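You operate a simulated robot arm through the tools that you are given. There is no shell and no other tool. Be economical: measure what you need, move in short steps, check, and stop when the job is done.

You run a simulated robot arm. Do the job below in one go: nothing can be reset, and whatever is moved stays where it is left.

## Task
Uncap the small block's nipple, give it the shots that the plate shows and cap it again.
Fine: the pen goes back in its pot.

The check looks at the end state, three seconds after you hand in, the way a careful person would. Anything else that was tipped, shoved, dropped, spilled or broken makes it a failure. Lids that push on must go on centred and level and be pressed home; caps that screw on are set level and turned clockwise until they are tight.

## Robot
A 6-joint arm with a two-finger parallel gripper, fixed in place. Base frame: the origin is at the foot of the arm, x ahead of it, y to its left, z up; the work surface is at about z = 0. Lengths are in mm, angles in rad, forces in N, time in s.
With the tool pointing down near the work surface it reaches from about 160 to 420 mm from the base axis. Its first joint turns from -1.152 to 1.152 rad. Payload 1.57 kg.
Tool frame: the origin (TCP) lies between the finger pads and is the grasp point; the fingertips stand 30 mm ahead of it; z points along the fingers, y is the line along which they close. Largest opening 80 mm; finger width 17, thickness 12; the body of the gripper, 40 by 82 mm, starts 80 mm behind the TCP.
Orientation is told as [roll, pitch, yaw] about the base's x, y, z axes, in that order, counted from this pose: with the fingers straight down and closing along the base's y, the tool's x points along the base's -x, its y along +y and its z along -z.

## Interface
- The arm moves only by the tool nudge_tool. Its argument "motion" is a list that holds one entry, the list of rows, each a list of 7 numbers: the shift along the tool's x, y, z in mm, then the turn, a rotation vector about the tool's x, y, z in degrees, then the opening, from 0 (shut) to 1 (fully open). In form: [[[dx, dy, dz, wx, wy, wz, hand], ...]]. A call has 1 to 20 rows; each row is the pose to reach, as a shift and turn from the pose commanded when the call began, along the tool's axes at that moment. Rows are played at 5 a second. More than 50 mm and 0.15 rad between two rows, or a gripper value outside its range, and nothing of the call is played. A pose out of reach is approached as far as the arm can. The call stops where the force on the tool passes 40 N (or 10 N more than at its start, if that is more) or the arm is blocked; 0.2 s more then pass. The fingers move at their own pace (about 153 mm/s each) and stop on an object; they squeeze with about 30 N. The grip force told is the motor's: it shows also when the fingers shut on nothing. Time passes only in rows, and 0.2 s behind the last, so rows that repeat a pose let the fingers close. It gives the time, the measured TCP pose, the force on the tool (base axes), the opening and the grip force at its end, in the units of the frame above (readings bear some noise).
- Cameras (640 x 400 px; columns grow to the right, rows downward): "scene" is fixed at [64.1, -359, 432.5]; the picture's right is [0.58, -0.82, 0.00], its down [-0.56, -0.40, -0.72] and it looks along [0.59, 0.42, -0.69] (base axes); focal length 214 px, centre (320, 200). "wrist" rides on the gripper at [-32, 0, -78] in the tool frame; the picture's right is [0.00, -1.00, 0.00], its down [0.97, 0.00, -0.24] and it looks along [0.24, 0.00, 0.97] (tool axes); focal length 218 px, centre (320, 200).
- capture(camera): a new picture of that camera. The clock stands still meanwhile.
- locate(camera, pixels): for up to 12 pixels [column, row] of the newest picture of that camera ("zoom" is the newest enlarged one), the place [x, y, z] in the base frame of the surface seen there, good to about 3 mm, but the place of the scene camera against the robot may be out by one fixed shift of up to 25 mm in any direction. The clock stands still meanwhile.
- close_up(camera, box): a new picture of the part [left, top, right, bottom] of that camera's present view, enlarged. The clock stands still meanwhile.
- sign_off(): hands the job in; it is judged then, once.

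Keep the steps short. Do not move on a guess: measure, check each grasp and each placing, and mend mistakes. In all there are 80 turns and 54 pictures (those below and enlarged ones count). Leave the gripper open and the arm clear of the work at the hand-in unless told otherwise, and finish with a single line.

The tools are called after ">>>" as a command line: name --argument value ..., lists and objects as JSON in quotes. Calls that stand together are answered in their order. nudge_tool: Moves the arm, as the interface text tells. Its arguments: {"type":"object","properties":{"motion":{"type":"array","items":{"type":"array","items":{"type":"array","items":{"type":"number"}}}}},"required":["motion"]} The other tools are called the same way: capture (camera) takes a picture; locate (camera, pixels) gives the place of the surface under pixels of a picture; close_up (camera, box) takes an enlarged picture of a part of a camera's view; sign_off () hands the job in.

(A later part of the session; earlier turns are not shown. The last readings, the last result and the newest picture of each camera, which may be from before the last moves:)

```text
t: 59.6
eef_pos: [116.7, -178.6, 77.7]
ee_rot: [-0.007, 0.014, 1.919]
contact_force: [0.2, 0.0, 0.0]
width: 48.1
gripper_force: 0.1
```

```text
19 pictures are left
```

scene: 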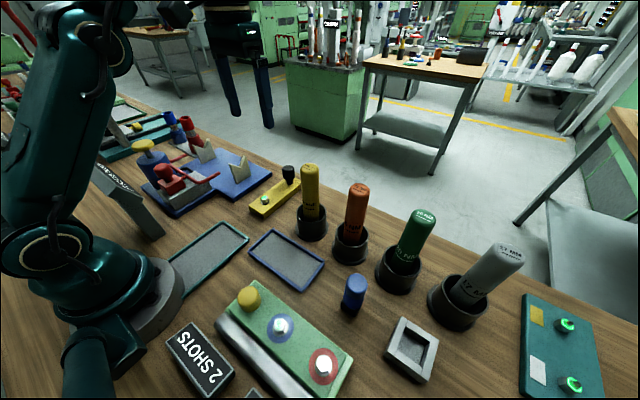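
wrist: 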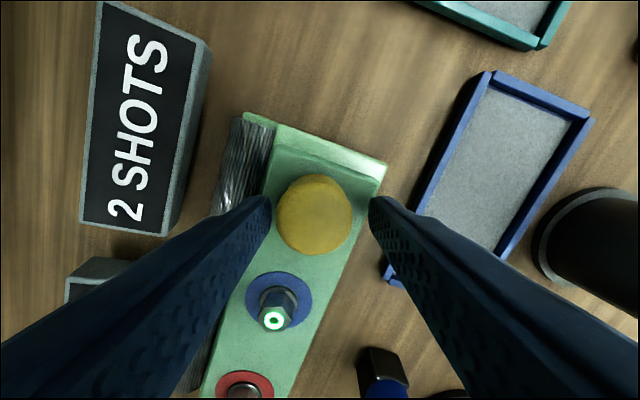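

The cap appears at (315, 217), a bit off. I straighten the tilt, shift by (−2, +2) in tool axes, and measure again.

>>> nudge_tool --motion '[[[-1, 1, 0, -0.4, -0.8, 0, 0.6], [-2, 2, 0, -0.4, -0.8, 0, 0.6], [-2, 2, 0, -0.4, -0.8, 0, 0.6]]]'

>>> capture --camera "wrist"

>>> locate --camera "wrist" --pixels '[[320, 220], [290, 220], [350, 220], [320, 195], [320, 245], [275, 320]]'

```text
t: 60.4
eef_pos: [115.2, -176.9, 77.4]
ee_rot: [-0.002, -0.001, 1.916]
contact_force: [0.5, -0.2, 0.4]
width: 48.2
gripper_force: 0.0
```

```text
18 pictures are left
```

wrist: 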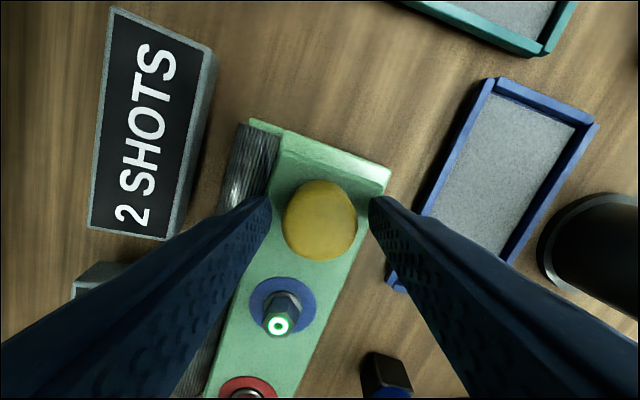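

```text
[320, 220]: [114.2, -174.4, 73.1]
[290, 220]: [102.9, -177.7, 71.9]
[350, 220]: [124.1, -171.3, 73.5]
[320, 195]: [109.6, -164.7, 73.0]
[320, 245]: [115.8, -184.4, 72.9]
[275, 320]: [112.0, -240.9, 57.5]
```

Cap top now reads 73 (was 70), so it has risen about 3 mm, and it's centred. I close here on the flats and try a slow 4 mm lift.

>>> nudge_tool --motion '[[[0, 0, 0, 0, 0, 0, 0.3], [0, 0, 0, 0, 0, 0, 0.1], [0, 0, 0, 0, 0, 0, 0.1], [0, 0, 0, 0, 0, 0, 0.1], [0, 0, -1, 0, 0, 0, 0.1], [0, 0, -2, 0, 0, 0, 0.1], [0, 0, -3, 0, 0, 0, 0.1], [0, 0, -4, 0, 0, 0, 0.1], [0, 0, -4, 0, 0, 0, 0.1]]]'

```text
t: 62.4
eef_pos: [114.8, -176.9, 82.5]
ee_rot: [0.003, -0.005, 1.917]
contact_force: [-15.9, -0.7, -26.4]
width: 33.0
gripper_force: 29.8
```

Still threaded. I lower again, open and turn back 120° to catch the flats again.

>>> nudge_tool --motion '[[[0, 0, 2, 0, 0, 0, 0.1], [0, 0, 4, 0, 0, 0, 0.1], [0, 0, 4, 0, 0, 0, 0.6], [0, 0, 4, 0, 0, 0, 0.6], [0, 0, 4, 0, 0, 8, 0.6], [0, 0, 4, 0, 0, 16, 0.6], [0, 0, 4, 0, 0, 24, 0.6], [0, 0, 4, 0, 0, 32, 0.6], [0, 0, 4, 0, 0, 40, 0.6], [0, 0, 4, 0, 0, 48, 0.6], [0, 0, 4, 0, 0, 56, 0.6], [0, 0, 4, 0, 0, 64, 0.6], [0, 0, 4, 0, 0, 72, 0.6], [0, 0, 4, 0, 0, 80, 0.6], [0, 0, 4, 0, 0, 88, 0.6], [0, 0, 4, 0, 0, 96, 0.6], [0, 0, 4, 0, 0, 104, 0.6], [0, 0, 4, 0, 0, 112, 0.6], [0, 0, 4, 0, 0, 120, 0.6]]]'

>>> nudge_tool --motion '[[[0, 0, 0, 0, 0, 0, 0.3], [0, 0, 0, 0, 0, 0, 0.1], [0, 0, 0, 0, 0, 0, 0.1], [0, 0, 0, 0, 0, 0, 0.1]]]'

```text
t: 66.4
eef_pos: [114.7, -176.9, 76.9]
ee_rot: [-0.001, 0.001, -0.179]
contact_force: [0.2, 0.2, 0.0]
width: 47.9
gripper_force: 0.1
```

```text
t: 67.4
eef_pos: [114.7, -178.5, 77.8]
ee_rot: [-0.004, 0.0, -0.176]
contact_force: [-11.6, -24.0, -0.2]
width: 33.4
gripper_force: 30.4
```

The flats are held (33.4) with a −24 N side load; the true centre is farther to −y. I shift 2.3 mm that way and read.

>>> nudge_tool --motion '[[[0, -1.2, 0, 0, 0, 0, 0.1], [0, -2.3, 0, 0, 0, 0, 0.1], [0, -2.3, 0, 0, 0, 0, 0.1], [0, -2.3, 0, 0, 0, 0, 0.1]]]'

```text
t: 68.4
eef_pos: [115.7, -178.5, 77.4]
ee_rot: [0.002, -0.001, -0.181]
contact_force: [12.6, 9.1, 0.6]
width: 33.2
gripper_force: 29.3
```

Nearly balanced. I turn counter-clockwise 120° on the flats.

>>> nudge_tool --motion '[[[0, 0.5, 0, 0, 0, -7, 0.1], [0, 0.5, 0, 0, 0, -14, 0.1], [0, 0.5, 0, 0, 0, -21, 0.1], [0, 0.5, -0.2, 0, 0, -28, 0.1], [0, 0.5, -0.2, 0, 0, -35, 0.1], [0, 0.5, -0.3, 0, 0, -42, 0.1], [0, 0.5, -0.3, 0, 0, -49, 0.1], [0, 0.5, -0.4, 0, 0, -56, 0.1], [0, 0.5, -0.4, 0, 0, -63, 0.1], [0, 0.5, -0.5, 0, 0, -70, 0.1], [0, 0.5, -0.5, 0, 0, -77, 0.1], [0, 0.5, -0.6, 0, 0, -84, 0.1], [0, 0.5, -0.7, 0, 0, -91, 0.1], [0, 0.5, -0.8, 0, 0, -98, 0.1], [0, 0.5, -0.9, 0, 0, -105, 0.1], [0, 0.5, -1, 0, 0, -112, 0.1], [0, 0.5, -1, 0, 0, -120, 0.1], [0, 0.5, -1, 0, 0, -120, 0.1]]]'

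```text
t: 72.2
eef_pos: [114.2, -179.5, 78.8]
ee_rot: [0.0, 0.003, 1.916]
contact_force: [13.4, -2.9, 0.3]
width: 32.7
gripper_force: 29.9
```

Clean stroke. I test a slow 4 mm lift.

>>> nudge_tool --motion '[[[0, 0, -1, 0, 0, 0, 0.1], [0, 0, -2, 0, 0, 0, 0.1], [0, 0, -3, 0, 0, 0, 0.1], [0, 0, -4, 0, 0, 0, 0.1], [0, 0, -4, 0, 0, 0, 0.1]]]'

```text
t: 73.4
eef_pos: [115.1, -179.5, 82.1]
ee_rot: [0.0, 0.001, 1.916]
contact_force: [17.2, -4.1, -26.8]
width: 33.2
gripper_force: 29.9
```

Still threaded. Another cycle: lower, open, back 120° with a small centring shift, close, then turn 120° again.

>>> nudge_tool --motion '[[[0, 0, 2, 0, 0, 0, 0.1], [0, -1.2, 4, 0, 0, 0, 0.6], [0, -1.2, 4, 0, 0, 8, 0.6], [0, -1.2, 4, 0, 0, 16, 0.6], [0, -1.2, 4, 0, 0, 24, 0.6], [0, -1.2, 4, 0, 0, 32, 0.6], [0, -1.2, 4, 0, 0, 40, 0.6], [0, -1.2, 4, 0, 0, 48, 0.6], [0, -1.2, 4, 0, 0, 56, 0.6], [0, -1.2, 4, 0, 0, 64, 0.6], [0, -1.2, 4, 0, 0, 72, 0.6], [0, -1.2, 4, 0, 0, 80, 0.6], [0, -1.2, 4, 0, 0, 88, 0.6], [0, -1.2, 4, 0, 0, 96, 0.6], [0, -1.2, 4, 0, 0, 104, 0.6], [0, -1.2, 4, 0, 0, 112, 0.6], [0, -1.2, 4, 0, 0, 120, 0.6], [0, -1.2, 4, 0, 0, 120, 0.2], [0, -1.2, 4, 0, 0, 120, 0.1], [0, -1.2, 4, 0, 0, 120, 0.1]]]'

>>> nudge_tool --motion '[[[0, 0, 0, 0, 0, -7, 0.1], [0, 0, 0, 0, 0, -14, 0.1], [0, 0, 0, 0, 0, -21, 0.1], [0, 0, -0.2, 0, 0, -28, 0.1], [0, 0, -0.2, 0, 0, -35, 0.1], [0, 0, -0.3, 0, 0, -42, 0.1], [0, 0, -0.3, 0, 0, -49, 0.1], [0, 0, -0.4, 0, 0, -56, 0.1], [0, 0, -0.4, 0, 0, -63, 0.1], [0, 0, -0.5, 0, 0, -70, 0.1], [0, 0, -0.5, 0, 0, -77, 0.1], [0, 0, -0.6, 0, 0, -84, 0.1], [0, 0, -0.7, 0, 0, -91, 0.1], [0, 0, -0.8, 0, 0, -98, 0.1], [0, 0, -0.9, 0, 0, -105, 0.1], [0, 0, -1, 0, 0, -112, 0.1], [0, 0, -1, 0, 0, -120, 0.1], [0, 0, -1, 0, 0, -120, 0.1]]]'

>>> nudge_tool --motion '[[[0, 0, -1, 0, 0, 0, 0.1], [0, 0, -2, 0, 0, 0, 0.1], [0, 0, -3, 0, 0, 0, 0.1], [0, 0, -4, 0, 0, 0, 0.1], [0, 0, -4, 0, 0, 0, 0.1]]]'

>>> close_up --camera "scene" --box '[200, 270.5, 320, 345.5]'

```text
t: 77.6
eef_pos: [115.3, -178.6, 78.1]
ee_rot: [0.004, 0.003, -0.18]
contact_force: [3.0, 12.3, 1.1]
width: 33.3
gripper_force: 30.4
```

```text
t: 81.4
eef_pos: [115.8, -177.8, 79.7]
ee_rot: [0.004, -0.006, 1.918]
contact_force: [-19.0, 5.9, -0.3]
width: 32.9
gripper_force: 30.0
```

```text
t: 82.6
eef_pos: [115.5, -178.0, 81.7]
ee_rot: [0.003, -0.005, 1.917]
contact_force: [-21.7, -1.3, -27.6]
width: 33.2
gripper_force: 30.2
```

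```text
5.33 times, centred on (260, 308) of scene
```

zoom: 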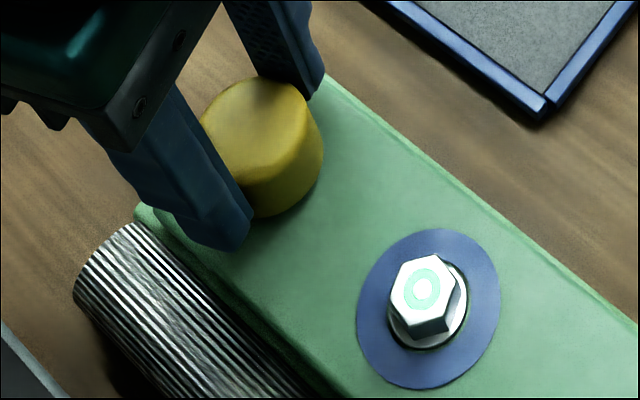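

The cap creeps upward (top edge now row 76 against 84 at first). I run another cycle with the lift test.

>>> nudge_tool --motion '[[[0, 0, 2, 0, 0, 0, 0.1], [0, 0.6, 3.6, 0, 0, 0, 0.6], [0, 0.6, 3.6, 0, 0, 8, 0.6], [0, 0.6, 3.6, 0, 0, 16, 0.6], [0, 0.6, 3.6, 0, 0, 24, 0.6], [0, 0.6, 3.6, 0, 0, 32, 0.6], [0, 0.6, 3.6, 0, 0, 40, 0.6], [0, 0.6, 3.6, 0, 0, 48, 0.6], [0, 0.6, 3.6, 0, 0, 56, 0.6], [0, 0.6, 3.6, 0, 0, 64, 0.6], [0, 0.6, 3.6, 0, 0, 72, 0.6], [0, 0.6, 3.6, 0, 0, 80, 0.6], [0, 0.6, 3.6, 0, 0, 88, 0.6], [0, 0.6, 3.6, 0, 0, 96, 0.6], [0, 0.6, 3.6, 0, 0, 104, 0.6], [0, 0.6, 3.6, 0, 0, 112, 0.6], [0, 0.6, 3.6, 0, 0, 120, 0.6], [0, 0.6, 3.6, 0, 0, 120, 0.2], [0, 0.6, 3.6, 0, 0, 120, 0.1], [0, 0.6, 3.6, 0, 0, 120, 0.1]]]'

>>> nudge_tool --motion '[[[0, 0, 0, 0, 0, -7, 0.1], [0, 0, 0, 0, 0, -14, 0.1], [0, 0, 0, 0, 0, -21, 0.1], [0, 0, -0.2, 0, 0, -28, 0.1], [0, 0, -0.2, 0, 0, -35, 0.1], [0, 0, -0.3, 0, 0, -42, 0.1], [0, 0, -0.3, 0, 0, -49, 0.1], [0, 0, -0.4, 0, 0, -56, 0.1], [0, 0, -0.4, 0, 0, -63, 0.1], [0, 0, -0.5, 0, 0, -70, 0.1], [0, 0, -0.5, 0, 0, -77, 0.1], [0, 0, -0.6, 0, 0, -84, 0.1], [0, 0, -0.7, 0, 0, -91, 0.1], [0, 0, -0.8, 0, 0, -98, 0.1], [0, 0, -0.9, 0, 0, -105, 0.1], [0, 0, -1, 0, 0, -112, 0.1], [0, 0, -1, 0, 0, -120, 0.1], [0, 0, -1, 0, 0, -120, 0.1]]]'

>>> nudge_tool --motion '[[[0, 0, -1, 0, 0, 0, 0.1], [0, 0, -2, 0, 0, 0, 0.1], [0, 0, -3, 0, 0, 0, 0.1], [0, 0, -3, 0, 0, 0, 0.1]]]'

```text
t: 86.8
eef_pos: [115.3, -178.8, 79.7]
ee_rot: [0.0, 0.002, -0.177]
contact_force: [-0.4, 0.3, 0.0]
width: 33.2
gripper_force: 30.1
```

```text
t: 90.6
eef_pos: [115.4, -178.6, 80.8]
ee_rot: [0.001, 0.002, 1.919]
contact_force: [-3.0, -2.5, -1.1]
width: 32.9
gripper_force: 30.0
```

```text
t: 91.6
eef_pos: [115.0, -178.8, 83.8]
ee_rot: [0.001, 0.0, 1.917]
contact_force: [-11.3, -20.4, -27.8]
width: 33.1
gripper_force: 30.0
```

Side loads almost vanished, but it still holds. One more cycle.

>>> nudge_tool --motion '[[[0, 0, 2, 0, 0, 0, 0.1], [0, 0, 3.2, 0, 0, 0, 0.6], [0, 0, 3.2, 0, 0, 8, 0.6], [0, 0, 3.2, 0, 0, 16, 0.6], [0, 0, 3.2, 0, 0, 24, 0.6], [0, 0, 3.2, 0, 0, 32, 0.6], [0, 0, 3.2, 0, 0, 40, 0.6], [0, 0, 3.2, 0, 0, 48, 0.6], [0, 0, 3.2, 0, 0, 56, 0.6], [0, 0, 3.2, 0, 0, 64, 0.6], [0, 0, 3.2, 0, 0, 72, 0.6], [0, 0, 3.2, 0, 0, 80, 0.6], [0, 0, 3.2, 0, 0, 88, 0.6], [0, 0, 3.2, 0, 0, 96, 0.6], [0, 0, 3.2, 0, 0, 104, 0.6], [0, 0, 3.2, 0, 0, 112, 0.6], [0, 0, 3.2, 0, 0, 120, 0.6], [0, 0, 3.2, 0, 0, 120, 0.2], [0, 0, 3.2, 0, 0, 120, 0.1], [0, 0, 3.2, 0, 0, 120, 0.1]]]'

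>>> nudge_tool --motion '[[[0, 0, 0, 0, 0, -7, 0.1], [0, 0, 0, 0, 0, -14, 0.1], [0, 0, 0, 0, 0, -21, 0.1], [0, 0, -0.2, 0, 0, -28, 0.1], [0, 0, -0.2, 0, 0, -35, 0.1], [0, 0, -0.3, 0, 0, -42, 0.1], [0, 0, -0.3, 0, 0, -49, 0.1], [0, 0, -0.4, 0, 0, -56, 0.1], [0, 0, -0.4, 0, 0, -63, 0.1], [0, 0, -0.5, 0, 0, -70, 0.1], [0, 0, -0.5, 0, 0, -77, 0.1], [0, 0, -0.6, 0, 0, -84, 0.1], [0, 0, -0.7, 0, 0, -91, 0.1], [0, 0, -0.8, 0, 0, -98, 0.1], [0, 0, -0.9, 0, 0, -105, 0.1], [0, 0, -1, 0, 0, -112, 0.1], [0, 0, -1, 0, 0, -120, 0.1], [0, 0, -1, 0, 0, -120, 0.1]]]'

>>> nudge_tool --motion '[[[0, 0, -1, 0, 0, 0, 0.1], [0, 0, -2, 0, 0, 0, 0.1], [0, 0, -3, 0, 0, 0, 0.1], [0, 0, -3, 0, 0, 0, 0.1]]]'

```text
t: 95.8
eef_pos: [115.1, -178.1, 81.0]
ee_rot: [-0.001, 0.001, -0.178]
contact_force: [-0.9, 2.2, 0.6]
width: 33.1
gripper_force: 30.0
```

```text
t: 99.6
eef_pos: [114.0, -178.6, 81.7]
ee_rot: [0.0, 0.003, 1.917]
contact_force: [-7.2, -3.5, 0.4]
width: 32.9
gripper_force: 30.0
```

```text
t: 100.6
eef_pos: [114.9, -179.9, 84.4]
ee_rot: [0.001, 0.0, 1.917]
contact_force: [-1.5, -11.1, -27.0]
width: 33.0
gripper_force: 29.7
```

Still holding. I check how far the cap has risen.

>>> close_up --camera "scene" --box '[200, 270.5, 320, 345.5]'

>>> locate --camera "zoom" --pixels '[[255, 110], [265, 90], [265, 190], [270, 205], [330, 200], [250, 130], [422, 290]]'

```text
5.33 times, centred on (260, 308) of scene
```

zoom: 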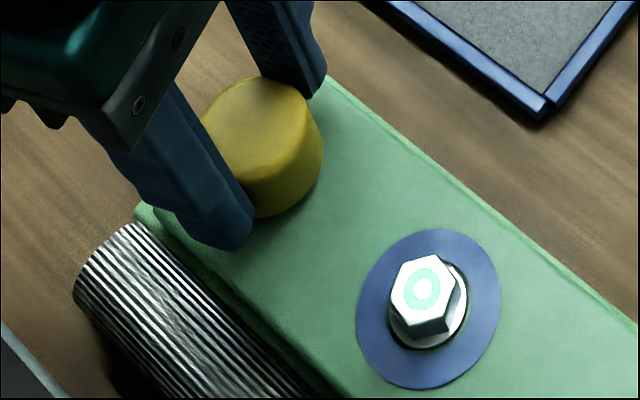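

```text
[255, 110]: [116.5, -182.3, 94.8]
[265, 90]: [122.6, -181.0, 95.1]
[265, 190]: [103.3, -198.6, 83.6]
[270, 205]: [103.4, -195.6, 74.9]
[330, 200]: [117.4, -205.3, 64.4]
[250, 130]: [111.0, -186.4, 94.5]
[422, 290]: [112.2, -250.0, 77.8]
```

The cap top is at ≈73.8, only 3 mm up. I regrip deeper (TCP ≈77) and turn with a light upward preload so it comes off when the thread runs out.

>>> nudge_tool --motion '[[[0, 0, 2, 0, 0, 0, 0.1], [0, 0, 4, 0, 0, 0, 0.6], [0, 0, 8, 0, 0, 8, 0.6], [0, 0, 8, 0, 0, 16, 0.6], [0, 0, 8, 0, 0, 24, 0.6], [0, 0, 8, 0, 0, 32, 0.6], [0, 0, 8, 0, 0, 40, 0.6], [0, 0, 8, 0, 0, 48, 0.6], [0, 0, 8, 0, 0, 56, 0.6], [0, 0, 8, 0, 0, 64, 0.6], [0, 0, 8, 0, 0, 72, 0.6], [0, 0, 8, 0, 0, 80, 0.6], [0, 0, 8, 0, 0, 88, 0.6], [0, 0, 8, 0, 0, 96, 0.6], [0, 0, 8, 0, 0, 104, 0.6], [0, 0, 8, 0, 0, 112, 0.6], [0, 0, 8, 0, 0, 120, 0.6], [0, 0, 8, 0, 0, 120, 0.2], [0, 0, 8, 0, 0, 120, 0.1], [0, 0, 8, 0, 0, 120, 0.1]]]'

>>> nudge_tool --motion '[[[0, 0, -1, 0, 0, -7, 0.1], [0, 0, -1, 0, 0, -14, 0.1], [0, 0, -1, 0, 0, -21, 0.1], [0, 0, -1.1, 0, 0, -28, 0.1], [0, 0, -1.2, 0, 0, -35, 0.1], [0, 0, -1.3, 0, 0, -42, 0.1], [0, 0, -1.4, 0, 0, -49, 0.1], [0, 0, -1.5, 0, 0, -56, 0.1], [0, 0, -1.6, 0, 0, -63, 0.1], [0, 0, -1.7, 0, 0, -70, 0.1], [0, 0, -1.8, 0, 0, -77, 0.1], [0, 0, -1.9, 0, 0, -84, 0.1], [0, 0, -2, 0, 0, -91, 0.1], [0, 0, -2.1, 0, 0, -98, 0.1], [0, 0, -2.2, 0, 0, -105, 0.1], [0, 0, -2.3, 0, 0, -112, 0.1], [0, 0, -2.4, 0, 0, -120, 0.1], [0, 0, -2.4, 0, 0, -120, 0.1]]]'

>>> capture --camera "wrist"

```text
t: 104.8
eef_pos: [115.2, -177.2, 78.1]
ee_rot: [0.003, 0.002, -0.179]
contact_force: [1.6, 7.8, 0.9]
width: 33.5
gripper_force: 30.2
```

```text
t: 108.6
eef_pos: [114.3, -177.8, 79.9]
ee_rot: [0.0, 0.002, 1.916]
contact_force: [-4.0, 3.9, -0.5]
width: 32.8
gripper_force: 30.7
```

```text
15 pictures are left
```

wrist: 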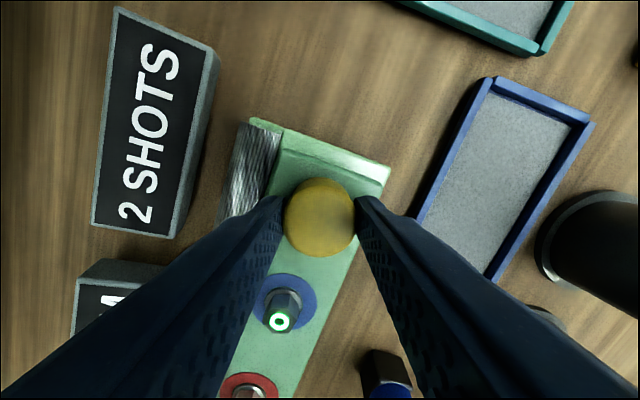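

The 2.4 mm preload vanished, so the cap does rise while turning. I measure the cap's top.

>>> locate --camera "wrist" --pixels '[[320, 215], [310, 230], [335, 225], [320, 245], [320, 200], [285, 320], [300, 262]]'

>>> nudge_tool --motion '[[[0, 0, -1, 0, 0, 0, 0.1], [0, 0, -2, 0, 0, 0, 0.1], [0, 0, -2, 0, 0, 0, 0.1]]]'

```text
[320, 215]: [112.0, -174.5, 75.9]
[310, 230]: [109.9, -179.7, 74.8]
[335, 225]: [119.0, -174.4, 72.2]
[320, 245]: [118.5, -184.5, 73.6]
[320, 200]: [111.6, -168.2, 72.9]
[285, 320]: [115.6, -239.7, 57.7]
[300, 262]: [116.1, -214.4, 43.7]
```

```text
t: 109.4
eef_pos: [114.4, -178.9, 81.3]
ee_rot: [-0.003, 0.002, 1.915]
contact_force: [11.0, 2.0, -24.8]
width: 33.2
gripper_force: 30.3
```

Still threaded (top ≈74). Two more cycles with rise preload.

>>> nudge_tool --motion '[[[0, 0, 2, 0, 0, 0, 0.1], [0, 0, 3, 0, 0, 0, 0.6], [0, 0, 4, 0, 0, 8, 0.6], [0, 0, 4, 0, 0, 16, 0.6], [0, 0, 4, 0, 0, 24, 0.6], [0, 0, 4, 0, 0, 32, 0.6], [0, 0, 4, 0, 0, 40, 0.6], [0, 0, 4, 0, 0, 48, 0.6], [0, 0, 4, 0, 0, 56, 0.6], [0, 0, 4, 0, 0, 64, 0.6], [0, 0, 4, 0, 0, 72, 0.6], [0, 0, 4, 0, 0, 80, 0.6], [0, 0, 4, 0, 0, 88, 0.6], [0, 0, 4, 0, 0, 96, 0.6], [0, 0, 4, 0, 0, 104, 0.6], [0, 0, 4, 0, 0, 112, 0.6], [0, 0, 4, 0, 0, 120, 0.6], [0, 0, 4, 0, 0, 120, 0.2], [0, 0, 4, 0, 0, 120, 0.1], [0, 0, 4, 0, 0, 120, 0.1]]]'

>>> nudge_tool --motion '[[[0, 0, -1, 0, 0, -7, 0.1], [0, 0, -1, 0, 0, -14, 0.1], [0, 0, -1, 0, 0, -21, 0.1], [0, 0, -1.1, 0, 0, -28, 0.1], [0, 0, -1.2, 0, 0, -35, 0.1], [0, 0, -1.3, 0, 0, -42, 0.1], [0, 0, -1.4, 0, 0, -49, 0.1], [0, 0, -1.5, 0, 0, -56, 0.1], [0, 0, -1.6, 0, 0, -63, 0.1], [0, 0, -1.7, 0, 0, -70, 0.1], [0, 0, -1.8, 0, 0, -77, 0.1], [0, 0, -1.9, 0, 0, -84, 0.1], [0, 0, -2, 0, 0, -91, 0.1], [0, 0, -2.1, 0, 0, -98, 0.1], [0, 0, -2.2, 0, 0, -105, 0.1], [0, 0, -2.3, 0, 0, -112, 0.1], [0, 0, -2.4, 0, 0, -120, 0.1], [0, 0, -2.4, 0, 0, -120, 0.1]]]'

>>> nudge_tool --motion '[[[0, 0, -1, 0, 0, 0, 0.1], [0, 0, -2, 0, 0, 0, 0.1], [0, 0, -2, 0, 0, 0, 0.1]]]'

```text
t: 113.6
eef_pos: [115.1, -177.4, 77.5]
ee_rot: [-0.001, 0.0, -0.178]
contact_force: [-0.2, 0.8, 0.5]
width: 33.2
gripper_force: 30.1
```

```text
t: 117.4
eef_pos: [116.5, -178.6, 80.0]
ee_rot: [-0.002, 0.002, 1.918]
contact_force: [-2.1, 5.3, -4.9]
width: 32.7
gripper_force: 30.0
```

```text
t: 118.2
eef_pos: [115.1, -178.3, 81.3]
ee_rot: [0.001, -0.001, 1.917]
contact_force: [-7.5, -3.0, -26.5]
width: 33.0
gripper_force: 29.3
```

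Still held. I run two full cycles in one go, each with a modest rise, then look.

>>> nudge_tool --motion '[[[0, 0, 2, 0, 0, 0, 0.1], [0, 0, 3, 0, 0, 0, 0.6], [0, 0, 4, 0, 0, 8, 0.6], [0, 0, 4, 0, 0, 16, 0.6], [0, 0, 4, 0, 0, 24, 0.6], [0, 0, 4, 0, 0, 32, 0.6], [0, 0, 4, 0, 0, 40, 0.6], [0, 0, 4, 0, 0, 48, 0.6], [0, 0, 4, 0, 0, 56, 0.6], [0, 0, 4, 0, 0, 64, 0.6], [0, 0, 4, 0, 0, 72, 0.6], [0, 0, 4, 0, 0, 80, 0.6], [0, 0, 4, 0, 0, 88, 0.6], [0, 0, 4, 0, 0, 96, 0.6], [0, 0, 4, 0, 0, 104, 0.6], [0, 0, 4, 0, 0, 112, 0.6], [0, 0, 4, 0, 0, 120, 0.6], [0, 0, 4, 0, 0, 120, 0.2], [0, 0, 4, 0, 0, 120, 0.1], [0, 0, 4, 0, 0, 120, 0.1]]]'

>>> nudge_tool --motion '[[[0, 0, 0, 0, 0, -7, 0.1], [0, 0, 0, 0, 0, -14, 0.1], [0, 0, 0, 0, 0, -21, 0.1], [0, 0, 0, 0, 0, -28, 0.1], [0, 0, 0, 0, 0, -35, 0.1], [0, 0, 0, 0, 0, -42, 0.1], [0, 0, 0, 0, 0, -49, 0.1], [0, 0, 0, 0, 0, -56, 0.1], [0, 0, 0, 0, 0, -63, 0.1], [0, 0, 0, 0, 0, -70, 0.1], [0, 0, 0, 0, 0, -77, 0.1], [0, 0, 0, 0, 0, -84, 0.1], [0, 0, 0, 0, 0, -91, 0.1], [0, 0, 0, 0, 0, -98, 0.1], [0, 0, 0, 0, 0, -105, 0.1], [0, 0, 0, 0, 0, -112, 0.1], [0, 0, 0, 0, 0, -120, 0.1], [0, 0, 0, 0, 0, -120, 0.1]]]'

>>> close_up --camera "scene" --box '[200, 270.5, 320, 345.5]'

```text
t: 122.4
eef_pos: [114.5, -178.5, 76.8]
ee_rot: [0.0, 0.001, -0.177]
contact_force: [0.9, 7.0, -0.3]
width: 33.3
gripper_force: 30.2
```

```text
t: 126.2
eef_pos: [115.4, -176.8, 77.2]
ee_rot: [-0.001, -0.003, 1.916]
contact_force: [-11.5, 4.9, 1.5]
width: 33.0
gripper_force: 30.2
```

```text
5.33 times, centred on (260, 308) of scene
```

zoom: 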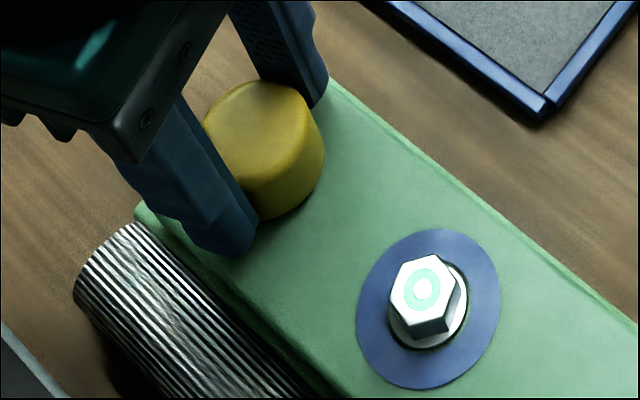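

The cap's top is at row 80 with no thrust, so it may be slipping inside the fingers. Test: regrip at −10°, turn only 30° and read the width.

>>> nudge_tool --motion '[[[0, 0, 0, 0, 0, 0, 0.6], [0, 0, 0, 0, 0, 0, 0.6], [0, 0, 0, 0, 0, 8, 0.6], [0, 0, 0, 0, 0, 16, 0.6], [0, 0, 0, 0, 0, 24, 0.6], [0, 0, 0, 0, 0, 32, 0.6], [0, 0, 0, 0, 0, 40, 0.6], [0, 0, 0, 0, 0, 48, 0.6], [0, 0, 0, 0, 0, 56, 0.6], [0, 0, 0, 0, 0, 64, 0.6], [0, 0, 0, 0, 0, 72, 0.6], [0, 0, 0, 0, 0, 80, 0.6], [0, 0, 0, 0, 0, 88, 0.6], [0, 0, 0, 0, 0, 96, 0.6], [0, 0, 0, 0, 0, 104, 0.6], [0, 0, 0, 0, 0, 112, 0.6], [0, 0, 0, 0, 0, 120, 0.6], [0, 0, 0, 0, 0, 120, 0.2], [0, 0, 0, 0, 0, 120, 0.1], [0, 0, 0, 0, 0, 120, 0.1]]]'

>>> nudge_tool --motion '[[[0, 0, 0, 0, 0, -7, 0.1], [0, 0, 0, 0, 0, -14, 0.1], [0, 0, 0, 0, 0, -14, 0.1]]]'

>>> nudge_tool --motion '[[[0, 0, 0, 0, 0, -8, 0.1], [0, 0, 0, 0, 0, -16, 0.1], [0, 0, 0, 0, 0, -16, 0.1]]]'

>>> nudge_tool --motion '[[[0, 0, 0, 0, 0, -8, 0.1], [0, 0, 0, 0, 0, -16, 0.1], [0, 0, 0, 0, 0, -16, 0.1]]]'

```text
t: 130.4
eef_pos: [114.9, -179.0, 78.3]
ee_rot: [0.001, 0.003, -0.178]
contact_force: [1.1, 7.5, 0.5]
width: 33.1
gripper_force: 29.8
```

```text
t: 131.2
eef_pos: [116.2, -178.6, 77.3]
ee_rot: [0.0, 0.002, 0.068]
contact_force: [6.0, 14.4, 3.8]
width: 35.9
gripper_force: 30.0
```

```text
t: 132.0
eef_pos: [114.4, -177.4, 77.9]
ee_rot: [0.005, 0.002, 0.347]
contact_force: [-0.9, 18.9, 0.2]
width: 36.1
gripper_force: 29.7
```

```text
t: 132.8
eef_pos: [115.0, -178.0, 78.3]
ee_rot: [0.005, 0.002, 0.629]
contact_force: [-5.0, 20.2, 0.0]
width: 33.3
gripper_force: 30.0
```

The width cycles 33–36–33: the cap does not turn, the fingers slip over its facets. So it's a push-on cap, and I was pushing it back each time I lowered. I now pull straight up steadily 10 mm without lowering.

>>> nudge_tool --motion '[[[0, 0, -1, 0, 0, 0, 0.1], [0, 0, -2, 0, 0, 0, 0.1], [0, 0, -3, 0, 0, 0, 0.1], [0, 0, -4, 0, 0, 0, 0.1], [0, 0, -5, 0, 0, 0, 0.1], [0, 0, -6, 0, 0, 0, 0.1], [0, 0, -7, 0, 0, 0, 0.1], [0, 0, -8, 0, 0, 0, 0.1], [0, 0, -9, 0, 0, 0, 0.1], [0, 0, -10, 0, 0, 0, 0.1], [0, 0, -10, 0, 0, 0, 0.1]]]'

>>> close_up --camera "scene" --box '[200, 270.5, 320, 345.5]'

```text
t: 135.2
eef_pos: [114.4, -178.9, 88.6]
ee_rot: [0.002, 0.002, 0.626]
contact_force: [-5.3, 6.1, -26.8]
width: 31.6
gripper_force: 29.9
```

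```text
5.33 times, centred on (260, 308) of scene
```

zoom: 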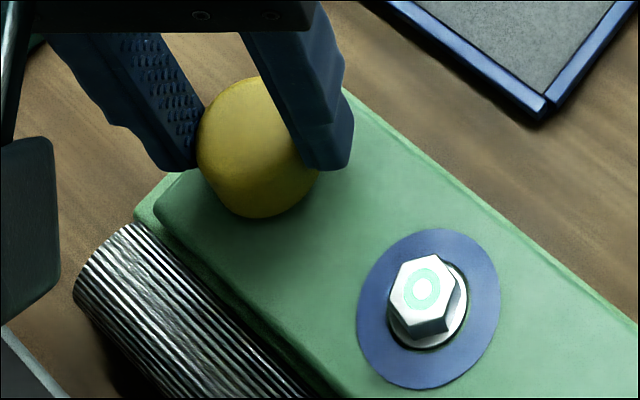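

The fingers slid up; the cap stayed. Strokes 2 and 3, done without any lowering in between, are what freed it before, so I repeat that: reopen, go down, grip on the flats at −24°, and turn 136° at constant height.

>>> nudge_tool --motion '[[[0, 0, 0, 0, 0, 0, 0.6], [0, 0, 0, 0, 0, 0, 0.6], [0, 0, 6, 0, 0, 8, 0.6], [0, 0, 10, 0, 0, 16, 0.6], [0, 0, 12, 0, 0, 24, 0.6], [0, 0, 12, 0, 0, 32, 0.6], [0, 0, 12, 0, 0, 40, 0.6], [0, 0, 12, 0, 0, 48, 0.6], [0, 0, 12, 0, 0, 55, 0.6], [0, 0, 12, 0, 0, 60, 0.6], [0, 0, 12, 0, 0, 60, 0.2], [0, 0, 12, 0, 0, 60, 0.1], [0, 0, 12, 0, 0, 60, 0.1]]]'

>>> nudge_tool --motion '[[[0, 0, 0, 0, 0, -8, 0.1], [0, 0, 0, 0, 0, -16, 0.1], [0, 0, 0, 0, 0, -24, 0.1], [0, 0, 0, 0, 0, -32, 0.1], [0, 0, 0, 0, 0, -40, 0.1], [0, 0, 0, 0, 0, -48, 0.1], [0, 0, 0, 0, 0, -56, 0.1], [0, 0, 0, 0, 0, -64, 0.1], [0, 0, 0, 0, 0, -72, 0.1], [0, 0, 0, 0, 0, -80, 0.1], [0, 0, 0, 0, 0, -88, 0.1], [0, 0, 0, 0, 0, -96, 0.1], [0, 0, 0, 0, 0, -104, 0.1], [0, 0, 0, 0, 0, -112, 0.1], [0, 0, 0, 0, 0, -120, 0.1], [0, 0, 0, 0, 0, -128, 0.1], [0, 0, 0, 0, 0, -136, 0.1], [0, 0, 0, 0, 0, -136, 0.1]]]'

```text
t: 138.0
eef_pos: [114.0, -178.6, 76.0]
ee_rot: [0.0, 0.001, -0.422]
contact_force: [6.2, 9.8, -0.3]
width: 31.9
gripper_force: 29.9
```

```text
t: 138.9
eef_pos: [118.0, -178.3, 76.9]
ee_rot: [0.001, -0.011, 0.019]
contact_force: [5.7, 5.5, -0.3]
width: 35.6
gripper_force: 30.0
stopped in row 4: the force on the tool passed its limit (the readings are from after the stop); the commanded pose is now the measured one
```

The fingers rode over a corner (35.6) and stopped on side force. I re-centre on (115.3, −178.4), remove the tilt, grip the flats at −24°, turn 40° slowly, then reopen and reclose to probe whether the cap turned.

>>> nudge_tool --motion '[[[0, 0, 0, 0, 0, 0, 0.6], [0, 0, 0, 0, 0, 0, 0.6], [1.3, 0, 0, 0, 0.6, 8, 0.6], [2.7, -0.1, 0, 0, 0.6, 16, 0.6], [2.7, -0.1, 0, 0, 0.6, 25, 0.6], [2.7, -0.1, 0, 0, 0.6, 25, 0.6], [2.7, -0.1, 0, 0, 0.6, 25, 0.2], [2.7, -0.1, 0, 0, 0.6, 25, 0.1], [2.7, -0.1, 0, 0, 0.6, 25, 0.1]]]'

>>> nudge_tool --motion '[[[0, 0, 0, 0, 0, -4, 0.0], [0, 0, 0, 0, 0, -8, 0.0], [0, 0, 0, 0, 0, -12, 0.0], [0, 0, 0, 0, 0, -12, 0.0]]]'

>>> nudge_tool --motion '[[[0, 0, 0, 0, 0, -4, 0.0], [0, 0, 0, 0, 0, -8, 0.0], [0, 0, 0, 0, 0, -12, 0.0], [0, 0, 0, 0, 0, -16, 0.0], [0, 0, 0, 0, 0, -20, 0.0], [0, 0, 0, 0, 0, -20, 0.0]]]'

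>>> nudge_tool --motion '[[[0, 0, 0, 0, 0, 0, 0.6], [0, 0, 0, 0, 0, 0, 0.6], [0, 0, 0, 0, 0, 0, 0.2], [0, 0, 0, 0, 0, 0, 0.0], [0, 0, 0, 0, 0, 0, 0.0]]]'

```text
refused: row 5 steps farther than a row can; nothing moved
```

```text
t: 139.9
eef_pos: [117.6, -178.4, 75.6]
ee_rot: [0.003, -0.009, 0.232]
contact_force: [2.3, 22.9, 0.0]
width: 36.5
gripper_force: 30.9
```

```text
t: 141.3
eef_pos: [117.9, -177.5, 76.1]
ee_rot: [0.004, -0.009, 0.579]
contact_force: [0.5, 29.2, 0.9]
width: 33.9
gripper_force: 30.2
```

```text
t: 142.5
eef_pos: [116.3, -176.1, 76.9]
ee_rot: [0.004, -0.007, 0.579]
contact_force: [-2.2, 27.9, 2.8]
width: 33.0
gripper_force: 29.7
```

The first call was refused (9° step), the others ran from where it stood; the reading shows I'm off to +x. I re-centre at yaw 33°, regrip, turn in two 16° portions, and probe.

>>> nudge_tool --motion '[[[0, 0, 0, 0, 0, 0, 0.6], [0, 0, 0, 0, 0, 0, 0.6], [2.1, 1.7, 0, 0, 0.45, 0, 0.6], [2.1, 1.7, 0, 0, 0.45, 0, 0.6], [2.1, 1.7, 0, 0, 0.45, 0, 0.2], [2.1, 1.7, 0, 0, 0.45, 0, 0.0], [2.1, 1.7, 0, 0, 0.45, 0, 0.0]]]'

>>> nudge_tool --motion '[[[0, 0, 0, 0, 0, -4, 0.0], [0, 0, 0, 0, 0, -8, 0.0], [0, 0, 0, 0, 0, -12, 0.0], [0, 0, 0, 0, 0, -16, 0.0], [0, 0, 0, 0, 0, -16, 0.0]]]'

>>> nudge_tool --motion '[[[0, 0, 0, 0, 0, -4, 0.0], [0, 0, 0, 0, 0, -8, 0.0], [0, 0, 0, 0, 0, -12, 0.0], [0, 0, 0, 0, 0, -16, 0.0], [0, 0, 0, 0, 0, -16, 0.0]]]'

>>> nudge_tool --motion '[[[0, 0, 0, 0, 0, 0, 0.6], [0, 0, 0, 0, 0, 0, 0.6], [0, 0, 0, 0, 0, 0, 0.2], [0, 0, 0, 0, 0, 0, 0.0], [0, 0, 0, 0, 0, 0, 0.0]]]'

```text
t: 144.1
eef_pos: [116.1, -177.2, 75.3]
ee_rot: [-0.004, -0.002, 0.582]
contact_force: [-3.6, 9.4, 0.5]
width: 31.7
gripper_force: 30.2
```

```text
t: 145.3
eef_pos: [116.3, -177.5, 76.2]
ee_rot: [-0.003, 0.001, 0.859]
contact_force: [1.0, 19.5, 2.7]
width: 32.6
gripper_force: 30.4
```

```text
t: 146.5
eef_pos: [114.2, -177.3, 75.8]
ee_rot: [-0.004, 0.003, 1.143]
contact_force: [-10.3, 4.3, 1.2]
width: 35.9
gripper_force: 30.5
```

```text
t: 147.7
eef_pos: [115.0, -177.1, 75.8]
ee_rot: [-0.003, 0.004, 1.141]
contact_force: [-9.7, -2.7, 0.4]
width: 36.4
gripper_force: 30.3
```

Clear result: at 65° the width is 36.4, so the cap does not turn with the fingers and I can't budge it. The task says "small block", and the yellow block is the smaller one with its own capped nipple. I stop forcing this cap, rise, turn back to yaw 0 and go to examine the black cap.

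>>> nudge_tool --motion '[[[0, 0, 0, 0, 0, 0, 0.6], [0, 0, 0, 0, 0, 0, 0.6], [0, 0, -15, 0, 0, 0, 0.6], [0, 0, -40, 0, 0, 8, 0.6], [0, 0, -75, 0, 0, 16, 0.6], [0, 0, -110, 0, 0, 24, 0.6], [0, 0, -150, 0, 0, 32, 0.6], [0, 0, -165, 0, 0, 40, 0.6], [0, 0, -165, 0, 0, 48, 0.6], [0, 0, -165, 0, 0, 56, 0.6], [0, 0, -165, 0, 0, 64, 0.6], [0, 0, -165, 0, 0, 65.4, 0.6]]]'

>>> close_up --camera "scene" --box '[200, 270.5, 320, 345.5]'

```text
t: 150.3
eef_pos: [115.1, -177.5, 241.8]
ee_rot: [-0.005, -0.004, -0.003]
contact_force: [0.1, -1.1, -0.3]
width: 48.3
gripper_force: 0.2
```

```text
5.33 times, centred on (260, 308) of scene
```

zoom: 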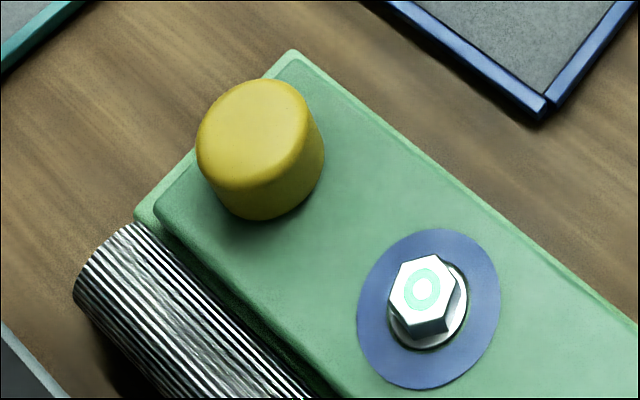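

The green block and its cap sit as at the start. Now I fly to (330, −6) at z≈240, then lower to 190 for a look at the black cap.

>>> nudge_tool --motion '[[[-27, 21, -10, 0, 0, 0, 0.7], [-54, 43, -15, 0, 0, 0, 0.7], [-81, 64, -20, 0, 0, 0, 0.7], [-108, 86, -20, 0, 0, 0, 0.7], [-135, 107, -20, 0, 0, 0, 0.7], [-162, 129, -20, 0, 0, 0, 0.7], [-189, 150, -20, 0, 0, 0, 0.7], [-215, 171.5, -10, 0, 0, 0, 0.7], [-215, 171.5, 20, 0, 0, 0, 0.7], [-235, 171.5, 50, 0, 0, 0, 0.7], [-235, 171.5, 50, 0, 0, 0, 0.7]]]'

>>> capture --camera "wrist"

```text
t: 152.7
eef_pos: [350.1, -5.7, 192.9]
ee_rot: [-0.005, -0.004, -0.001]
contact_force: [-0.2, -0.6, 1.4]
width: 55.8
gripper_force: 0.2
```

```text
11 pictures are left
```

wrist: 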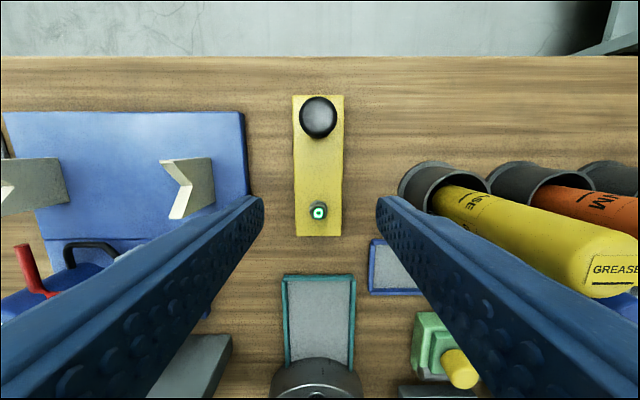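

>>> locate --camera "wrist" --pixels '[[318, 112], [302, 117], [334, 117], [318, 99], [318, 128], [318, 136], [318, 212], [297, 150], [342, 150], [600, 240], [475, 210], [440, 180]]'

```text
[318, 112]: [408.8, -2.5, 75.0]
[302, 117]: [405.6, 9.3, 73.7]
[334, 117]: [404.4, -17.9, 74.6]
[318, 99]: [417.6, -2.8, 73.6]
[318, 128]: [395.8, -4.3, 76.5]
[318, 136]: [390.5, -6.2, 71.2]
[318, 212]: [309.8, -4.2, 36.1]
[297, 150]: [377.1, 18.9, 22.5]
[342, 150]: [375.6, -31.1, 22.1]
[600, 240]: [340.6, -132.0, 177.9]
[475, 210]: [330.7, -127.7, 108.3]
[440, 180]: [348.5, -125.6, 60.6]
```

The black cap is centred at (405, −4), Ø≈28, top 75, on a stem. I go in above it and down to TCP z 83 (tips at 53).

>>> nudge_tool --motion '[[[-10, 1.5, 30, 0, 0, 0, 0.7], [-20, 1.5, 55, 0, 0, 0, 0.7], [-38, 1.5, 60, 0, 0, 0, 0.7], [-54.5, 1.5, 62, 0, 0, 0, 0.7], [-54.5, 1.5, 80, 0, 0, 0, 0.7], [-54.5, 1.5, 95, 0, 0, 0, 0.7], [-54.5, 1.5, 105, 0, 0, 0, 0.7], [-54.5, 1.5, 110, 0, 0, 0, 0.7], [-54.5, 1.5, 110, 0, 0, 0, 0.7]]]'

>>> close_up --camera "wrist" --box '[200, 100, 440, 300]'

```text
t: 154.7
eef_pos: [403.9, -4.7, 81.1]
ee_rot: [-0.005, -0.003, -0.002]
contact_force: [-0.2, 0.2, -0.5]
width: 56.0
gripper_force: 0.0
```

```text
2.00 times, centred on (320, 200) of wrist
```

zoom: 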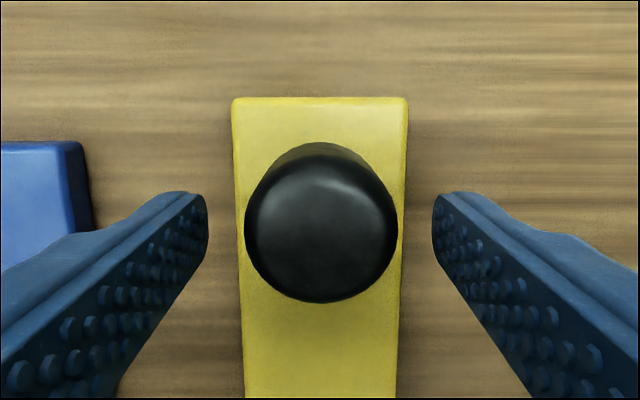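

Centred. I close gently and read, then lift just 2 mm to test.

>>> nudge_tool --motion '[[[0, 0, 0, 0, 0, 0, 0.5], [0, 0, 0, 0, 0, 0, 0.3], [0, 0, 0, 0, 0, 0, 0.1], [0, 0, 0, 0, 0, 0, 0.1]]]'

>>> nudge_tool --motion '[[[0, 0, -1, 0, 0, 0, 0.1], [0, 0, -2, 0, 0, 0, 0.1], [0, 0, -2, 0, 0, 0, 0.1]]]'

```text
t: 155.7
eef_pos: [404.4, -4.2, 82.5]
ee_rot: [-0.004, -0.003, -0.003]
contact_force: [-0.4, 0.1, -0.1]
width: 33.2
gripper_force: 30.8
```

```text
t: 156.5
eef_pos: [405.8, -4.3, 83.9]
ee_rot: [-0.004, -0.003, -0.001]
contact_force: [0.1, -0.3, -0.2]
width: 33.4
gripper_force: 29.9
```

No resistance at all. I lift 4 mm more and look whether the cap alone comes.

>>> nudge_tool --motion '[[[0, 0, -1, 0, 0, 0, 0.1], [0, 0, -2, 0, 0, 0, 0.1], [0, 0, -3, 0, 0, 0, 0.1], [0, 0, -4, 0, 0, 0, 0.1], [0, 0, -4, 0, 0, 0, 0.1]]]'

>>> close_up --camera "scene" --box '[240, 140, 340, 215]'

```text
t: 157.7
eef_pos: [405.8, -5.7, 87.7]
ee_rot: [-0.004, -0.004, -0.002]
contact_force: [0.2, 0.6, -4.0]
width: 33.4
gripper_force: 29.6
```

```text
5.33 times, centred on (290, 178) of scene
```

zoom: 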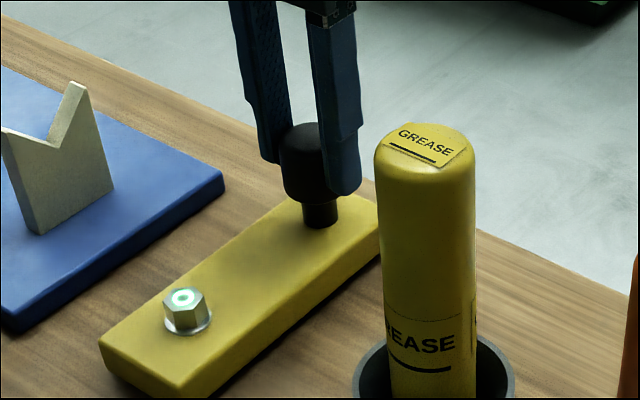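

The pull reads −4 N; I must check if the block itself is rising. I look from the wrist and measure the block's top (it was z≈22).

>>> capture --camera "wrist"

>>> locate --camera "wrist" --pixels '[[320, 270], [300, 270], [340, 290], [320, 320], [320, 210], [300, 160], [250, 300], [230, 160], [400, 160]]'

>>> locate --camera "zoom" --pixels '[[150, 320], [200, 280], [260, 240], [300, 240], [345, 215], [300, 215], [320, 215], [100, 350], [370, 240]]'

```text
8 pictures are left
```

wrist: 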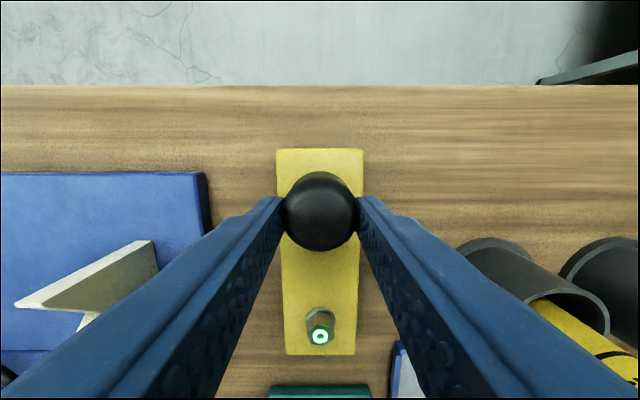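

```text
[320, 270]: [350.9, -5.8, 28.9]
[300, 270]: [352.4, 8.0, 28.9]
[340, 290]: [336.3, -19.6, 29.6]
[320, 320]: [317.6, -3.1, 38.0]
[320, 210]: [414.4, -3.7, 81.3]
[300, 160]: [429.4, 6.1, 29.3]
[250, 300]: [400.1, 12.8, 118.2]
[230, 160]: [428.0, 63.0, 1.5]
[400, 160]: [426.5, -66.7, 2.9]
```

```text
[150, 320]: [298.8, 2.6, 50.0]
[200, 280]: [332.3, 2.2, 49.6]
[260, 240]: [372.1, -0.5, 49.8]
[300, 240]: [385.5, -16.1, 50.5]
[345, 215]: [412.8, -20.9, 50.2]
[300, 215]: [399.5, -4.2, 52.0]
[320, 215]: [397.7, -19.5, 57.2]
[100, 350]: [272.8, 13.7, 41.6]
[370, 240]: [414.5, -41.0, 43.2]
```

The whole yellow block rose level by 6 mm (top 29), so the black part is its carrying knob, not a cap. I set it back down exactly where it stood and release.

>>> nudge_tool --motion '[[[0, 0, 1.5, 0, 0, 0, 0.1], [0, 0, 3, 0, 0, 0, 0.1], [0, 0, 4.5, 0, 0, 0, 0.1], [0, 0, 5.5, 0, 0, 0, 0.1], [0, 0, 6.2, 0, 0, 0, 0.1], [0, 0, 6.2, 0, 0, 0, 0.1]]]'

>>> nudge_tool --motion '[[[0, 0, 0, 0, 0, 0, 0.5], [0, 0, 0, 0, 0, 0, 0.7], [0, 0, 0, 0, 0, 0, 0.7], [0, 0, -15, 0, 0, 0, 0.7], [0, 0, -45, 0, 0, 0, 0.7], [30, 0, -70, 0, 0, 0, 0.7], [60, 0, -110, 0, 0, 0, 0.7], [75, 0, -140, 0, 0, 0, 0.7]]]'

>>> capture --camera "wrist"

>>> locate --camera "wrist" --pixels '[[310, 150], [320, 130], [330, 170]]'

```text
t: 159.1
eef_pos: [405.3, -5.4, 81.1]
ee_rot: [-0.007, -0.004, -0.002]
contact_force: [3.5, 1.2, 5.1]
width: 32.8
gripper_force: 30.3
```

```text
t: 160.9
eef_pos: [329.7, -4.4, 221.8]
ee_rot: [-0.006, -0.003, -0.002]
contact_force: [0.4, 0.1, 0.2]
width: 56.2
gripper_force: 0.1
```

```text
7 pictures are left
```

wrist: 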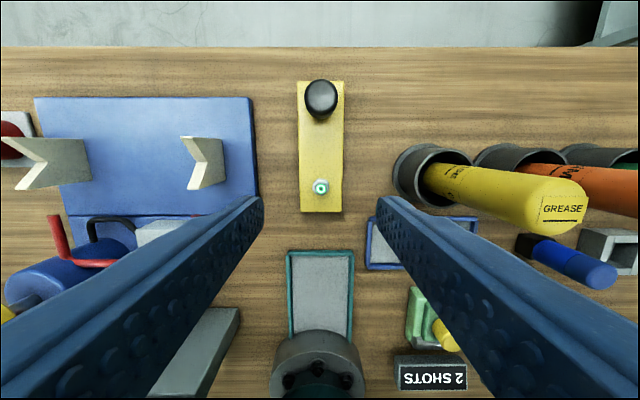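

```text
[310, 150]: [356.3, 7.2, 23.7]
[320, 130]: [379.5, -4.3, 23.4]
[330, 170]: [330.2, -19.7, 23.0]
```

The yellow block is back (top 23). Back to the green block: the cap's flats are now near 34°, and it jammed after slipping back. I return, grip on the flats, try clockwise 48° to free the thread, then counter-clockwise 128°, and read each.

>>> nudge_tool --motion '[[[27, -21.7, -20, -0.2, 0.1, 0, 0.6], [54, -43.4, -28, -0.34, 0.2, 0, 0.6], [81, -65.1, -28, -0.34, 0.2, 0, 0.6], [108, -86.8, -28, -0.34, 0.2, 0, 0.6], [135, -108.5, -28, -0.34, 0.2, 0, 0.6], [162, -130.3, -28, -0.34, 0.2, 0, 0.6], [189, -152, -28, -0.34, 0.2, 0, 0.6], [214.3, -173.7, -28, -0.34, 0.2, 0, 0.6], [214.3, -173.7, -28, -0.34, 0.2, 0, 0.6]]]'

>>> nudge_tool --motion '[[[0, 0, 30, 0, 0, -5, 0.6], [0, 0, 60, 0, 0, -10, 0.6], [0, 0, 90, 0, 0, -16, 0.6], [0, 0, 120, 0, 0, -22, 0.6], [0, 0, 145, 0, 0, -28, 0.6], [0, 0, 160, 0, 0, -34, 0.6], [0, 0, 168, 0, 0, -34, 0.6], [0, 0, 172.5, 0, 0, -34, 0.6], [0, 0, 172.5, 0, 0, -34, 0.6], [0, 0, 172.5, 0, 0, -34, 0.2], [0, 0, 172.5, 0, 0, -34, 0.1], [0, 0, 172.5, 0, 0, -34, 0.1]]]'

>>> nudge_tool --motion '[[[0, 0, 0, 0, 0, 8, 0.1], [0, 0, 0, 0, 0, 16, 0.1], [0, 0, 0, 0, 0, 24, 0.1], [0, 0, 0, 0, 0, 24, 0.1]]]'

>>> nudge_tool --motion '[[[0, 0, 0, 0, 0, 8, 0.1], [0, 0, 0, 0, 0, 16, 0.1], [0, 0, 0, 0, 0, 24, 0.1], [0, 0, 0, 0, 0, 24, 0.1]]]'

>>> nudge_tool --motion '[[[0, 0, 0, 0, 0, -8, 0.1], [0, 0, 0, 0, 0, -16, 0.1], [0, 0, 0, 0, 0, -24, 0.1], [0, 0, 0, 0, 0, -24, 0.1]]]'

>>> nudge_tool --motion '[[[0, 0, 0, 0, 0, -8, 0.1], [0, 0, 0, 0, 0, -16, 0.1], [0, 0, 0, 0, 0, -24, 0.1], [0, 0, 0, 0, 0, -32, 0.1], [0, 0, 0, 0, 0, -40, 0.1], [0, 0, 0, 0, 0, -48, 0.1], [0, 0, 0, 0, 0, -56, 0.1], [0, 0, 0, 0, 0, -64, 0.1], [0, 0, 0, 0, 0, -72, 0.1], [0, 0, 0, 0, 0, -80, 0.1], [0, 0, 0, 0, 0, -88, 0.1], [0, 0, 0, 0, 0, -96, 0.1], [0, 0, 0, 0, 0, -104, 0.1], [0, 0, 0, 0, 0, -104, 0.1]]]'

```text
t: 162.9
eef_pos: [115.6, -178.2, 249.3]
ee_rot: [0.002, 0.001, -0.001]
contact_force: [-0.7, 0.2, -0.5]
width: 47.8
gripper_force: 0.1
```

```text
t: 165.5
eef_pos: [116.6, -176.4, 75.4]
ee_rot: [0.003, 0.001, 0.593]
contact_force: [1.0, 2.8, -0.4]
width: 31.9
gripper_force: 29.8
```

```text
t: 166.5
eef_pos: [115.8, -178.0, 77.5]
ee_rot: [0.0, -0.001, 0.172]
contact_force: [9.5, 3.0, -6.4]
width: 31.9
gripper_force: 29.6
```

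```text
t: 167.5
eef_pos: [116.0, -178.8, 76.9]
ee_rot: [0.0, 0.001, -0.247]
contact_force: [3.9, -4.6, -4.8]
width: 31.9
gripper_force: 30.5
```

```text
t: 168.5
eef_pos: [113.8, -178.1, 76.0]
ee_rot: [0.0, 0.0, 0.174]
contact_force: [7.8, -3.1, -0.9]
width: 31.9
gripper_force: 30.2
```

```text
t: 171.5
eef_pos: [114.5, -176.8, 75.9]
ee_rot: [-0.001, 0.0, 1.989]
contact_force: [0.2, 0.4, -0.6]
width: 31.9
gripper_force: 29.6
```

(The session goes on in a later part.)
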